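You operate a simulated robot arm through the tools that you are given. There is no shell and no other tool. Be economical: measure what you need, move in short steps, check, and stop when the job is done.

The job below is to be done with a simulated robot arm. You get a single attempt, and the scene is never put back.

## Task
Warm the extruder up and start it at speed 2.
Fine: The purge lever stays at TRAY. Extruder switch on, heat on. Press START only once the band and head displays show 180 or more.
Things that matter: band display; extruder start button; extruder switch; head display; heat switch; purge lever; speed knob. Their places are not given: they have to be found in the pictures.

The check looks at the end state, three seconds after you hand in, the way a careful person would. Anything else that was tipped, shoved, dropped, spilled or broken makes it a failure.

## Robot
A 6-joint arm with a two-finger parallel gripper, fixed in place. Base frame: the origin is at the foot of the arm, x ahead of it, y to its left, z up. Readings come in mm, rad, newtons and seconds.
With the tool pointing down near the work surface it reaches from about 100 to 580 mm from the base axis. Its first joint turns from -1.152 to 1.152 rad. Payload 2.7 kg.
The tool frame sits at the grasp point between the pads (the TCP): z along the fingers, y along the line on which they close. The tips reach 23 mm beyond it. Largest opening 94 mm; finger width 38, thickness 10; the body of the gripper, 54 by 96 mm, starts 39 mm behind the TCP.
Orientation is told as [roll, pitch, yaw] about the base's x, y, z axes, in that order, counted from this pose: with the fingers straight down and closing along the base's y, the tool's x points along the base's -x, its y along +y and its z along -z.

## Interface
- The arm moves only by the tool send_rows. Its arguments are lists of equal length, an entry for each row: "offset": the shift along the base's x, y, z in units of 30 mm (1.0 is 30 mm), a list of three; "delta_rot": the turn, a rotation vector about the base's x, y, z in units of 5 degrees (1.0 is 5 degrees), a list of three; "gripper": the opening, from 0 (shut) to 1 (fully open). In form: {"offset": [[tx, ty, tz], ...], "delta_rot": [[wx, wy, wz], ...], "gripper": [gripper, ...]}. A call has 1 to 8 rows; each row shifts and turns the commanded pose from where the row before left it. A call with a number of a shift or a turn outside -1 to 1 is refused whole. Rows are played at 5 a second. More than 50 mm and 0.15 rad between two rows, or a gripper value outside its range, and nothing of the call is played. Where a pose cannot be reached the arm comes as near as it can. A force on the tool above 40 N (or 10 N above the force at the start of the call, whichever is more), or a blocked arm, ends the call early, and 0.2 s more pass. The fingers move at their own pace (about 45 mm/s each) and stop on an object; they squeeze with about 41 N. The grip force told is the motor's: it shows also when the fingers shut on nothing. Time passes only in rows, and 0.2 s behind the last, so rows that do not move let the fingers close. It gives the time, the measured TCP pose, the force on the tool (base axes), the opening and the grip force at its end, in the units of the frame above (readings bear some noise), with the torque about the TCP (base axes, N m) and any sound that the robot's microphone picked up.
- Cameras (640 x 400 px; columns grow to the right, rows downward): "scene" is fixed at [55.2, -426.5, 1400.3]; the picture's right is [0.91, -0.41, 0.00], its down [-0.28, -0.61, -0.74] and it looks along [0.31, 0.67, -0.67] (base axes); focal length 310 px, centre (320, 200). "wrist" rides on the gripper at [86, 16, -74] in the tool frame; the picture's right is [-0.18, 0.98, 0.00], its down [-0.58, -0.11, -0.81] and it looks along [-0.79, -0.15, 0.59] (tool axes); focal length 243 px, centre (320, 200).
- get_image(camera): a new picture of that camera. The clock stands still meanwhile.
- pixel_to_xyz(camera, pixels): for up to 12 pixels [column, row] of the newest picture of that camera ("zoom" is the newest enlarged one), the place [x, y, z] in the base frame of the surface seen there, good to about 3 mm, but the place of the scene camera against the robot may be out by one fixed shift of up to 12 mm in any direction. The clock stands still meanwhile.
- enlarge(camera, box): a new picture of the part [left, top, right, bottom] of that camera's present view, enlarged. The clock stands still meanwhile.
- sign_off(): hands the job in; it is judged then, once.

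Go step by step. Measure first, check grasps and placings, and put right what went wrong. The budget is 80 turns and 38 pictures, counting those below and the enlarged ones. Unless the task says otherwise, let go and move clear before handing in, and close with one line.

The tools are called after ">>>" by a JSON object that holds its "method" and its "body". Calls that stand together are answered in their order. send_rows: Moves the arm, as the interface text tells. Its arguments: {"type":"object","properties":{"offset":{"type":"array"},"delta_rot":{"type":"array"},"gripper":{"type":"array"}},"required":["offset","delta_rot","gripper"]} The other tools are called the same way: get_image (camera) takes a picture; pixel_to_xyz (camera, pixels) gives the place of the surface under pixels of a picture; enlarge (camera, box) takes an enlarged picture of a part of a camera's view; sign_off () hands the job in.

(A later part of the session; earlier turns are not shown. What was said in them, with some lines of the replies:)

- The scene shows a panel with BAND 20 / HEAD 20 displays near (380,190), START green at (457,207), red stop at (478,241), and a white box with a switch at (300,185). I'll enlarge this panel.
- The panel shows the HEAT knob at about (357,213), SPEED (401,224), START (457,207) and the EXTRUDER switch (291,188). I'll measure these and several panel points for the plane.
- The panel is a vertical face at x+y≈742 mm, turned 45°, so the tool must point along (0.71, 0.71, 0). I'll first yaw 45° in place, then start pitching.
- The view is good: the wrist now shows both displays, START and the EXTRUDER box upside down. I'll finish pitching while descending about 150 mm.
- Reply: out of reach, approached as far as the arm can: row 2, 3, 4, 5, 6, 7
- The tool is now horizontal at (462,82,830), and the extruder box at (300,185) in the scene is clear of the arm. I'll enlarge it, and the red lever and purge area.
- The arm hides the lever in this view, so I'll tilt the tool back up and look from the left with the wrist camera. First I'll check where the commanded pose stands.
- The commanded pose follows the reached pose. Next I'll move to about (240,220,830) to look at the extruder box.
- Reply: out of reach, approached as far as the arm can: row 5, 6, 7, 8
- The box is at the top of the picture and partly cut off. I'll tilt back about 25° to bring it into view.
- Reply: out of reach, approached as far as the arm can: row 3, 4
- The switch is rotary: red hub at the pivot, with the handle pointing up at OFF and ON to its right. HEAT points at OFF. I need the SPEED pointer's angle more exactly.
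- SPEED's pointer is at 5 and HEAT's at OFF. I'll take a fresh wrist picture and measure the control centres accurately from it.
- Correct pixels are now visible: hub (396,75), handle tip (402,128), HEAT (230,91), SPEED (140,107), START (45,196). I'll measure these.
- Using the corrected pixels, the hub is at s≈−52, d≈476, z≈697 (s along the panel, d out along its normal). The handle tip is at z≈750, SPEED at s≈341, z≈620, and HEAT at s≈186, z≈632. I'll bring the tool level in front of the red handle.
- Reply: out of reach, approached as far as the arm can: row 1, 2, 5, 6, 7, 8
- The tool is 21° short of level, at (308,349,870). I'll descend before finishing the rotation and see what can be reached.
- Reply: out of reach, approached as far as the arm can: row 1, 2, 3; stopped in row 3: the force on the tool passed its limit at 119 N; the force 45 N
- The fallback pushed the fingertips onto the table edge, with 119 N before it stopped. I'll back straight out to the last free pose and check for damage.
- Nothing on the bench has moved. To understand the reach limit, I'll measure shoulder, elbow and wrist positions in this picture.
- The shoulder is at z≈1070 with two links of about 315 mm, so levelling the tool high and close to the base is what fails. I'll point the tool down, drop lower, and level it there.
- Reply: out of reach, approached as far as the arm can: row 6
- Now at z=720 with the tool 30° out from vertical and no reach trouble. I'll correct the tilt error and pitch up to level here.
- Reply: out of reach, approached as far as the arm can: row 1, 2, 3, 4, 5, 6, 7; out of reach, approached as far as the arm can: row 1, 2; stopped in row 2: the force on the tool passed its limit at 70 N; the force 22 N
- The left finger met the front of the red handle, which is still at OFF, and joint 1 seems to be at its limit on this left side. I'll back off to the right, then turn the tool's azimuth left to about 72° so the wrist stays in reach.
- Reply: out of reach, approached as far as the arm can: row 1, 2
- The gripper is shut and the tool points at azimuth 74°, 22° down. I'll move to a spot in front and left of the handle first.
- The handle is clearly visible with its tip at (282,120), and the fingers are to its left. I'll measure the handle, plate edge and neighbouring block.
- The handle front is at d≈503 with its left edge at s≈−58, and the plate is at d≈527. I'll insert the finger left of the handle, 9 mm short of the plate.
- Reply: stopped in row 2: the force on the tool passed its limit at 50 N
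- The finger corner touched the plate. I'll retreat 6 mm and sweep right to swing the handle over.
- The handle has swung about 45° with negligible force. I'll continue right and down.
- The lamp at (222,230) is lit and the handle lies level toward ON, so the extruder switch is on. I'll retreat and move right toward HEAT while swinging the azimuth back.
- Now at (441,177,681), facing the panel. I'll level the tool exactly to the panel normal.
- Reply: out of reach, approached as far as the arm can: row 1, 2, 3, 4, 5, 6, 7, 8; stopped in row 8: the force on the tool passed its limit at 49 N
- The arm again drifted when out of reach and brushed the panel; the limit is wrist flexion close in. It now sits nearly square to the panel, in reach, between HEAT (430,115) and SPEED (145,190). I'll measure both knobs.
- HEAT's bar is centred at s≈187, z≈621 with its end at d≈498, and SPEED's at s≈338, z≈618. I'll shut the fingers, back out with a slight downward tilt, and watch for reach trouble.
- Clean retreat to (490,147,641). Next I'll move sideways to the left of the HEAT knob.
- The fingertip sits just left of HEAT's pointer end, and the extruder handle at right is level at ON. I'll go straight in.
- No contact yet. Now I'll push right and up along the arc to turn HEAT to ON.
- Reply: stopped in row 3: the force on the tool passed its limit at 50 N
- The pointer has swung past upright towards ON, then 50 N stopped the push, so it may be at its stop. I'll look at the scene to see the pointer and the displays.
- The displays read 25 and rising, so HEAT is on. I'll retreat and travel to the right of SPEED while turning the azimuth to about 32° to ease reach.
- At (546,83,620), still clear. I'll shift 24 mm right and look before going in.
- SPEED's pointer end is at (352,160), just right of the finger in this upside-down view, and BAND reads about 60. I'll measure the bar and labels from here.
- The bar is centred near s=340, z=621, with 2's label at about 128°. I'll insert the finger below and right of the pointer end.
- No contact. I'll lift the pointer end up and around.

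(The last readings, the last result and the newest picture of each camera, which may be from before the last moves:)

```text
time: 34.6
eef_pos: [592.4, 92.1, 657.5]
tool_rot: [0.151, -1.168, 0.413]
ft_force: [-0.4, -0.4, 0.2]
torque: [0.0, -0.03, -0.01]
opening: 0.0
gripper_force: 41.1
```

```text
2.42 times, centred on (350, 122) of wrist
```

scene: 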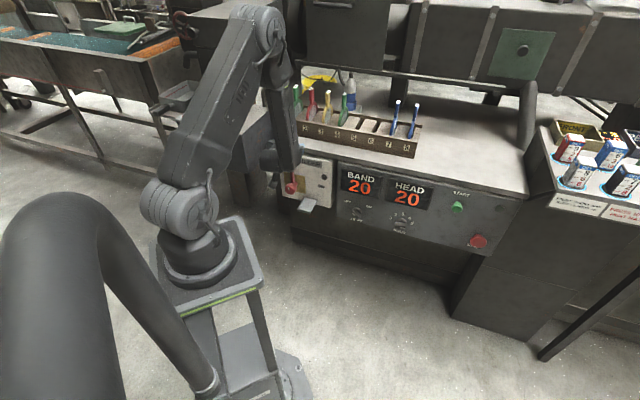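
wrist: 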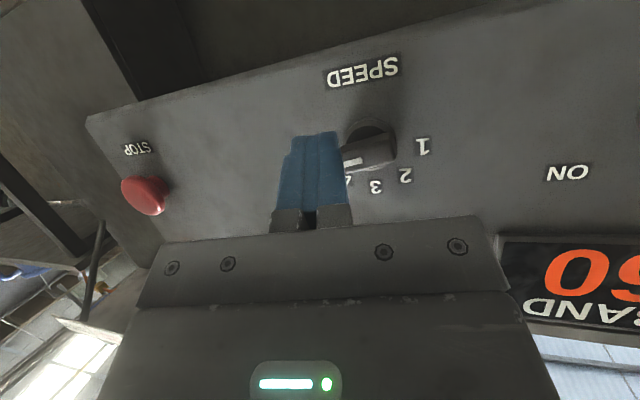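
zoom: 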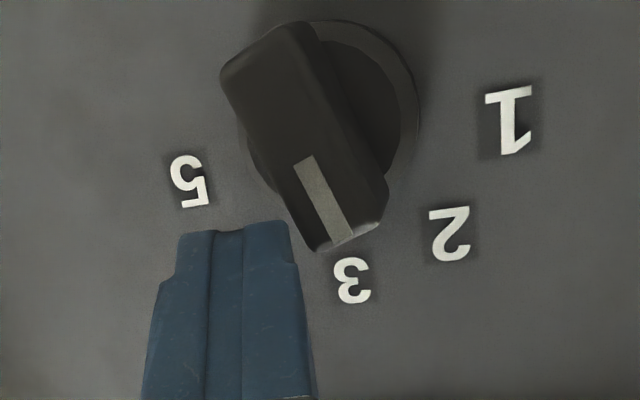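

The pointer now stands at about 3. I'll nudge left to bring it to 2, then look.

>>> {"method": "send_rows", "body": {"offset": [[-0.08, 0.08, 0.05], [-0.09, 0.09, 0]], "delta_rot": [[0, 0, 0], [0, 0, 0]], "gripper": [0, 0]}}

>>> {"method": "enlarge", "body": {"camera": "wrist", "box": [220, 40, 480, 205]}}

```text
time: 35.2
eef_pos: [587.1, 97.8, 659.3]
tool_rot: [0.147, -1.168, 0.415]
ft_force: [-5.0, -4.9, 8.2]
torque: [0.03, 0.05, 0.04]
opening: 0.0
gripper_force: 41.0
```

```text
2.42 times, centred on (350, 122) of wrist
```

zoom: 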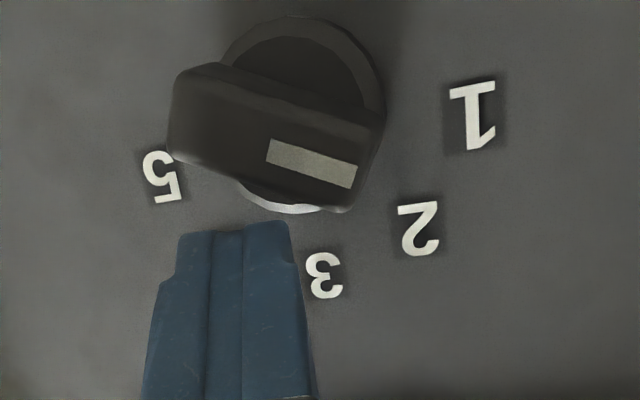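

The pointer seems to have overshot, lying between 2 and 1, with the finger still pressing at 8 N. I'll move the finger off and see where the pointer settles.

>>> {"method": "send_rows", "body": {"offset": [[0.2, -0.2, 0.1], [0.2, -0.2, 0.2]], "delta_rot": [[0, 0, 0], [0, 0, 0]], "gripper": [0, 0]}}

>>> {"method": "enlarge", "body": {"camera": "wrist", "box": [220, 40, 480, 205]}}

```text
time: 35.8
eef_pos: [600.2, 85.2, 666.8]
tool_rot: [0.151, -1.167, 0.413]
ft_force: [0.1, -0.2, -0.5]
torque: [-0.04, 0.02, 0.02]
opening: 0.1
gripper_force: 40.7
```

```text
2.42 times, centred on (350, 122) of wrist
```

zoom: 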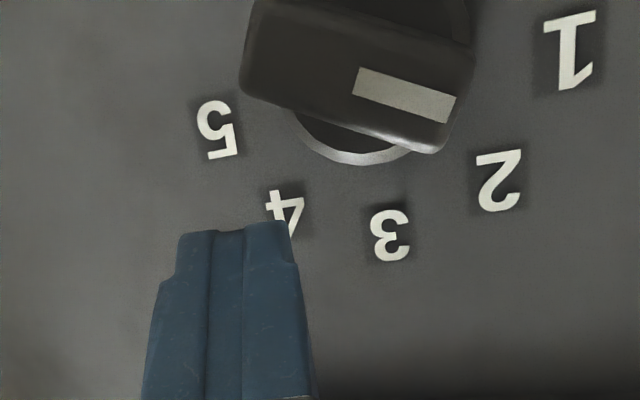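

The pointer stays put, so I'll compute its true angle from 3-D points of the white mark and bar edges.

>>> {"method": "pixel_to_xyz", "body": {"camera": "zoom", "pixels": [[365, 82], [448, 107], [275, 95], [430, 140], [265, 60], [470, 85], [217, 130], [572, 50], [498, 180], [390, 235], [283, 203], [355, 160]]}}

```text
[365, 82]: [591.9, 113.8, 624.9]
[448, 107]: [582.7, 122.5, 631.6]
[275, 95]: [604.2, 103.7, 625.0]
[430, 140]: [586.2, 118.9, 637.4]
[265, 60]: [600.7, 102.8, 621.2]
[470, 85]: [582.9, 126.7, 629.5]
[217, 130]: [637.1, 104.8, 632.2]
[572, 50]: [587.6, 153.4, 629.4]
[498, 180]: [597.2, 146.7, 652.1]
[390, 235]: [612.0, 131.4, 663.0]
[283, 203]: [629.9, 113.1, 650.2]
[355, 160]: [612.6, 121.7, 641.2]
```

The mark's direction is about 152–158°, between 2 (about 133°) and 1. The knob turns freely without detents, so I'll press its tail down gently from above on the right side to bring the pointer back.

>>> {"method": "send_rows", "body": {"offset": [[-0.047, 0.047, -0.3], [0, 0, -0.2], [0, 0, -0.15], [0, 0, 0]], "delta_rot": [[0, 0, 0], [0, 0, 0], [0, 0, 0], [0, 0, 0]], "gripper": [0, 0, 0, 0]}}

>>> {"method": "enlarge", "body": {"camera": "wrist", "box": [220, 40, 480, 205]}}

```text
time: 36.8
eef_pos: [597.8, 86.3, 647.2]
tool_rot: [0.149, -1.167, 0.413]
ft_force: [0.3, -0.3, -0.2]
torque: [-0.03, -0.01, -0.02]
opening: 0.0
gripper_force: 40.9
```

```text
2.42 times, centred on (350, 122) of wrist
```

zoom: 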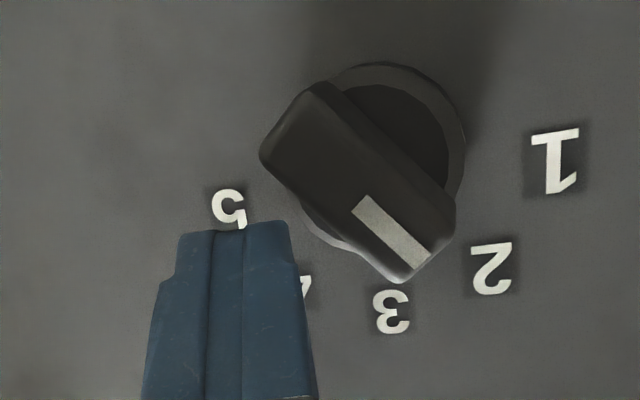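

The mark's line (44°) now points at label 2 (43° from the hub centre), so SPEED is at 2 with no force on it. I'll retreat and move to in front of START, then read the displays and START's position.

>>> {"method": "send_rows", "body": {"offset": [[0.2, -0.2, 0.1], [-0.6, -0.37, 0.29], [-0.6, -0.37, 0.29], [0.44, -0.5, 0.8], [0.44, -0.5, 0.8], [0.44, -0.5, 0.8], [0.44, -0.5, 0.8], [0.44, -0.5, 0.7]], "delta_rot": [[0, 0, 0], [0, 0, 0], [0, 0, 0], [0, 0, 0], [0, 0, 0], [0, 0, 0], [0, 0, 0], [0, 0, 0]], "gripper": [0, 0, 0, 0, 0, 0, 0, 0]}}

>>> {"method": "get_image", "body": {"camera": "wrist"}}

```text
time: 38.6
eef_pos: [633.9, -17.4, 786.0]
tool_rot: [0.15, -1.167, 0.41]
ft_force: [0.2, 0.2, 0.1]
torque: [-0.04, -0.01, -0.03]
opening: 0.1
gripper_force: 41.4
```

```text
3 pictures are left
```

wrist: 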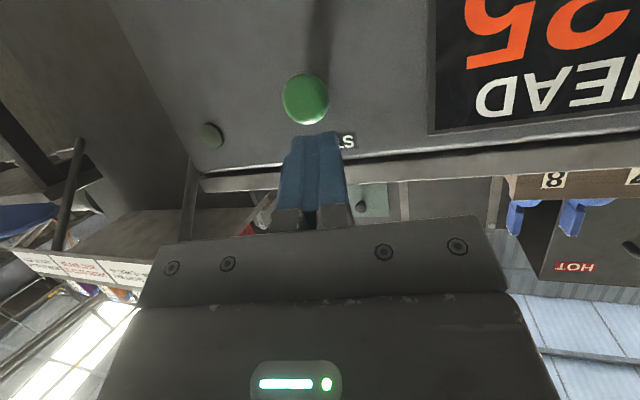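

START (green) is at (305,98) ahead of the finger; HEAD's visible digits read "25" — presumably 125. I'll measure START and let time pass with still rows.

>>> {"method": "pixel_to_xyz", "body": {"camera": "wrist", "pixels": [[305, 98], [298, 105], [312, 90], [270, 110], [350, 110]]}}

>>> {"method": "send_rows", "body": {"offset": [[0, 0, 0], [0, 0, 0], [0, 0, 0], [0, 0, 0], [0, 0, 0], [0, 0, 0], [0, 0, 0], [0, 0, 0]], "delta_rot": [[0, 0, 0], [0, 0, 0], [0, 0, 0], [0, 0, 0], [0, 0, 0], [0, 0, 0], [0, 0, 0], [0, 0, 0]], "gripper": [0, 0, 0, 0, 0, 0, 0, 0]}}

>>> {"method": "send_rows", "body": {"offset": [[0, 0, 0], [0, 0, 0], [0, 0, 0], [0, 0, 0], [0, 0, 0], [0, 0, 0], [0, 0, 0], [0, 0, 0]], "delta_rot": [[0, 0, 0], [0, 0, 0], [0, 0, 0], [0, 0, 0], [0, 0, 0], [0, 0, 0], [0, 0, 0], [0, 0, 0]], "gripper": [0, 0, 0, 0, 0, 0, 0, 0]}}

>>> {"method": "send_rows", "body": {"offset": [[0, 0, 0], [0, 0, 0], [0, 0, 0], [0, 0, 0], [0, 0, 0], [0, 0, 0], [0, 0, 0], [0, 0, 0]], "delta_rot": [[0, 0, 0], [0, 0, 0], [0, 0, 0], [0, 0, 0], [0, 0, 0], [0, 0, 0], [0, 0, 0], [0, 0, 0]], "gripper": [0, 0, 0, 0, 0, 0, 0, 0]}}

>>> {"method": "send_rows", "body": {"offset": [[0, 0, 0], [0, 0, 0], [0, 0, 0], [0, 0, 0], [0, 0, 0], [0, 0, 0], [0, 0, 0], [0, 0, 0]], "delta_rot": [[0, 0, 0], [0, 0, 0], [0, 0, 0], [0, 0, 0], [0, 0, 0], [0, 0, 0], [0, 0, 0], [0, 0, 0]], "gripper": [0, 0, 0, 0, 0, 0, 0, 0]}}

>>> {"method": "send_rows", "body": {"offset": [[0, 0, 0], [0, 0, 0], [0, 0, 0], [0, 0, 0], [0, 0, 0], [0, 0, 0], [0, 0, 0], [0, 0, 0]], "delta_rot": [[0, 0, 0], [0, 0, 0], [0, 0, 0], [0, 0, 0], [0, 0, 0], [0, 0, 0], [0, 0, 0], [0, 0, 0]], "gripper": [0, 0, 0, 0, 0, 0, 0, 0]}}

>>> {"method": "send_rows", "body": {"offset": [[0, 0, 0], [0, 0, 0], [0, 0, 0], [0, 0, 0], [0, 0, 0], [0, 0, 0], [0, 0, 0], [0, 0, 0]], "delta_rot": [[0, 0, 0], [0, 0, 0], [0, 0, 0], [0, 0, 0], [0, 0, 0], [0, 0, 0], [0, 0, 0], [0, 0, 0]], "gripper": [0, 0, 0, 0, 0, 0, 0, 0]}}

```text
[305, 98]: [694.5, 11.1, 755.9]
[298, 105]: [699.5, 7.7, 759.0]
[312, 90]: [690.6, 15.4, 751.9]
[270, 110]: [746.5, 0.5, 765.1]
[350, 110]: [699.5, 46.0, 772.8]
```

```text
time: 40.4
eef_pos: [633.7, -16.7, 786.0]
tool_rot: [0.148, -1.168, 0.414]
ft_force: [-0.3, 0.3, 0.4]
torque: [-0.01, -0.01, -0.01]
opening: 0.2
gripper_force: 40.5
```

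```text
time: 42.2
eef_pos: [634.5, -15.7, 786.0]
tool_rot: [0.148, -1.166, 0.413]
ft_force: [-0.5, -0.1, 0.2]
torque: [0.03, 0.02, 0.0]
opening: 0.1
gripper_force: 40.6
```

```text
time: 44.0
eef_pos: [633.0, -16.0, 786.1]
tool_rot: [0.148, -1.168, 0.412]
ft_force: [-0.7, -0.8, 0.5]
torque: [-0.02, 0.01, -0.01]
opening: 0.0
gripper_force: 40.5
```

```text
time: 45.8
eef_pos: [633.4, -15.7, 785.7]
tool_rot: [0.149, -1.167, 0.414]
ft_force: [0.3, -0.8, -0.8]
torque: [-0.03, 0.0, -0.02]
opening: 0.1
gripper_force: 40.8
```

```text
time: 47.6
eef_pos: [634.0, -16.9, 786.2]
tool_rot: [0.148, -1.167, 0.415]
ft_force: [0.3, 0.1, -0.5]
torque: [0.04, -0.01, 0.01]
opening: 0.2
gripper_force: 41.3
```

```text
time: 49.4
eef_pos: [633.2, -16.7, 785.8]
tool_rot: [0.148, -1.167, 0.412]
ft_force: [-0.3, 0.1, -0.1]
torque: [-0.01, -0.04, -0.02]
opening: 0.0
gripper_force: 40.8
```

START's cap is centred at about (694,11,756), and 11 s have passed. I'll check both displays and the knobs in one enlarged scene view.

>>> {"method": "enlarge", "body": {"camera": "scene", "box": [330, 155, 490, 255]}}

```text
4.00 times, centred on (410, 205) of scene
```

zoom: 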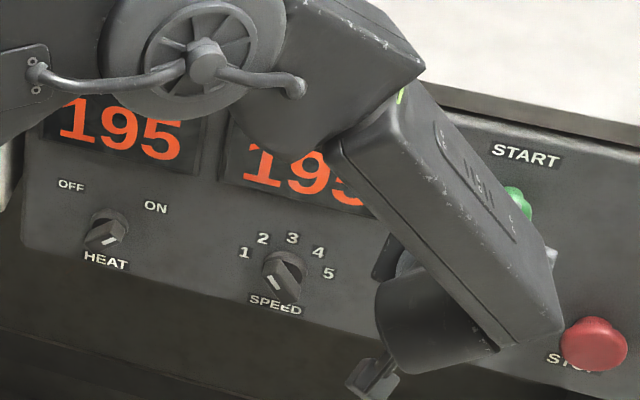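

Both displays read 195, HEAT is at ON, and SPEED is at 2. I'll line the fingertip up just short of START.

>>> {"method": "send_rows", "body": {"offset": [[0.58, 0.075, -0.48], [0.58, 0.075, -0.48]], "delta_rot": [[0, 0, 0], [0, 0, 0]], "gripper": [0, 0]}}

>>> {"method": "send_rows", "body": {"offset": [[0.07, 0.07, 0], [0.07, 0.07, 0], [0.07, 0.07, 0], [0.07, 0.07, 0]], "delta_rot": [[0, 0, 0], [0, 0, 0], [0, 0, 0], [0, 0, 0]], "gripper": [0, 0, 0, 0]}}

```text
time: 50.0
eef_pos: [669.5, -13.3, 754.9]
tool_rot: [0.148, -1.169, 0.413]
ft_force: [0.6, 0.8, -0.3]
torque: [0.0, 0.02, 0.0]
opening: 0.2
gripper_force: 41.5
```

```text
time: 51.0
eef_pos: [677.3, -4.5, 756.0]
tool_rot: [0.149, -1.166, 0.412]
ft_force: [-2.0, -4.4, 0.2]
torque: [0.08, -0.03, -0.02]
opening: 0.0
gripper_force: 41.2
heard: click
```

A click was heard with about 5 N on the tool, so START was pressed. I'll back straight out and check the result.

>>> {"method": "send_rows", "body": {"offset": [[-0.5, -0.5, 0], [-0.7, -0.7, 0.3], [-0.6, -0.6, 0.5], [0, 0, 0], [0, 0, 0]], "delta_rot": [[0, 0, 0], [0, 0, 0], [0, 0, 0], [0, 0, 0], [0, 0, 0]], "gripper": [0, 0, 0, 0, 0]}}

>>> {"method": "get_image", "body": {"camera": "scene"}}

```text
time: 52.2
eef_pos: [623.0, -57.2, 779.7]
tool_rot: [0.148, -1.167, 0.414]
ft_force: [-0.1, -0.3, 0.1]
torque: [0.01, 0.01, 0.02]
opening: 0.3
gripper_force: 41.5
```

```text
1 pictures are left
```

scene: 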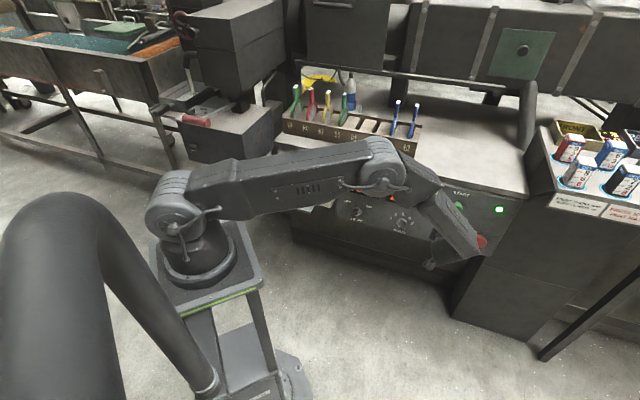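

The green run lamp at (499,209) is lit. I'll use the last picture to confirm SPEED and HEAT.

>>> {"method": "enlarge", "body": {"camera": "scene", "box": [345, 195, 425, 245]}}

```text
8.00 times, centred on (385, 220) of scene
```

zoom: 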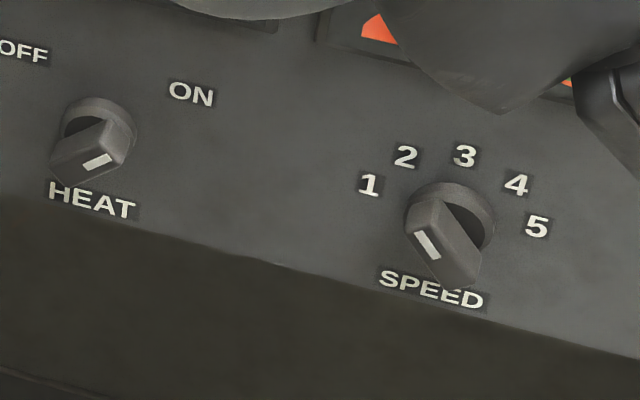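

The extruder is running: the green run lamp is lit, HEAT is at ON, and the SPEED pointer sits within about 5° of label 2. The arm is clear of the panel, so I'm handing in.

>>> {"method": "sign_off", "body": {}}

```text
The job is handed in.
```

The extruder switch and heat are on, and speed is set to 2. START was pressed with both displays at 195, and the run lamp is lit; the purge lever was never touched. The fingers bumped the table edge (119 N), the red handle, the switch plate and the front panel on the way. I saw nothing moved or damaged.
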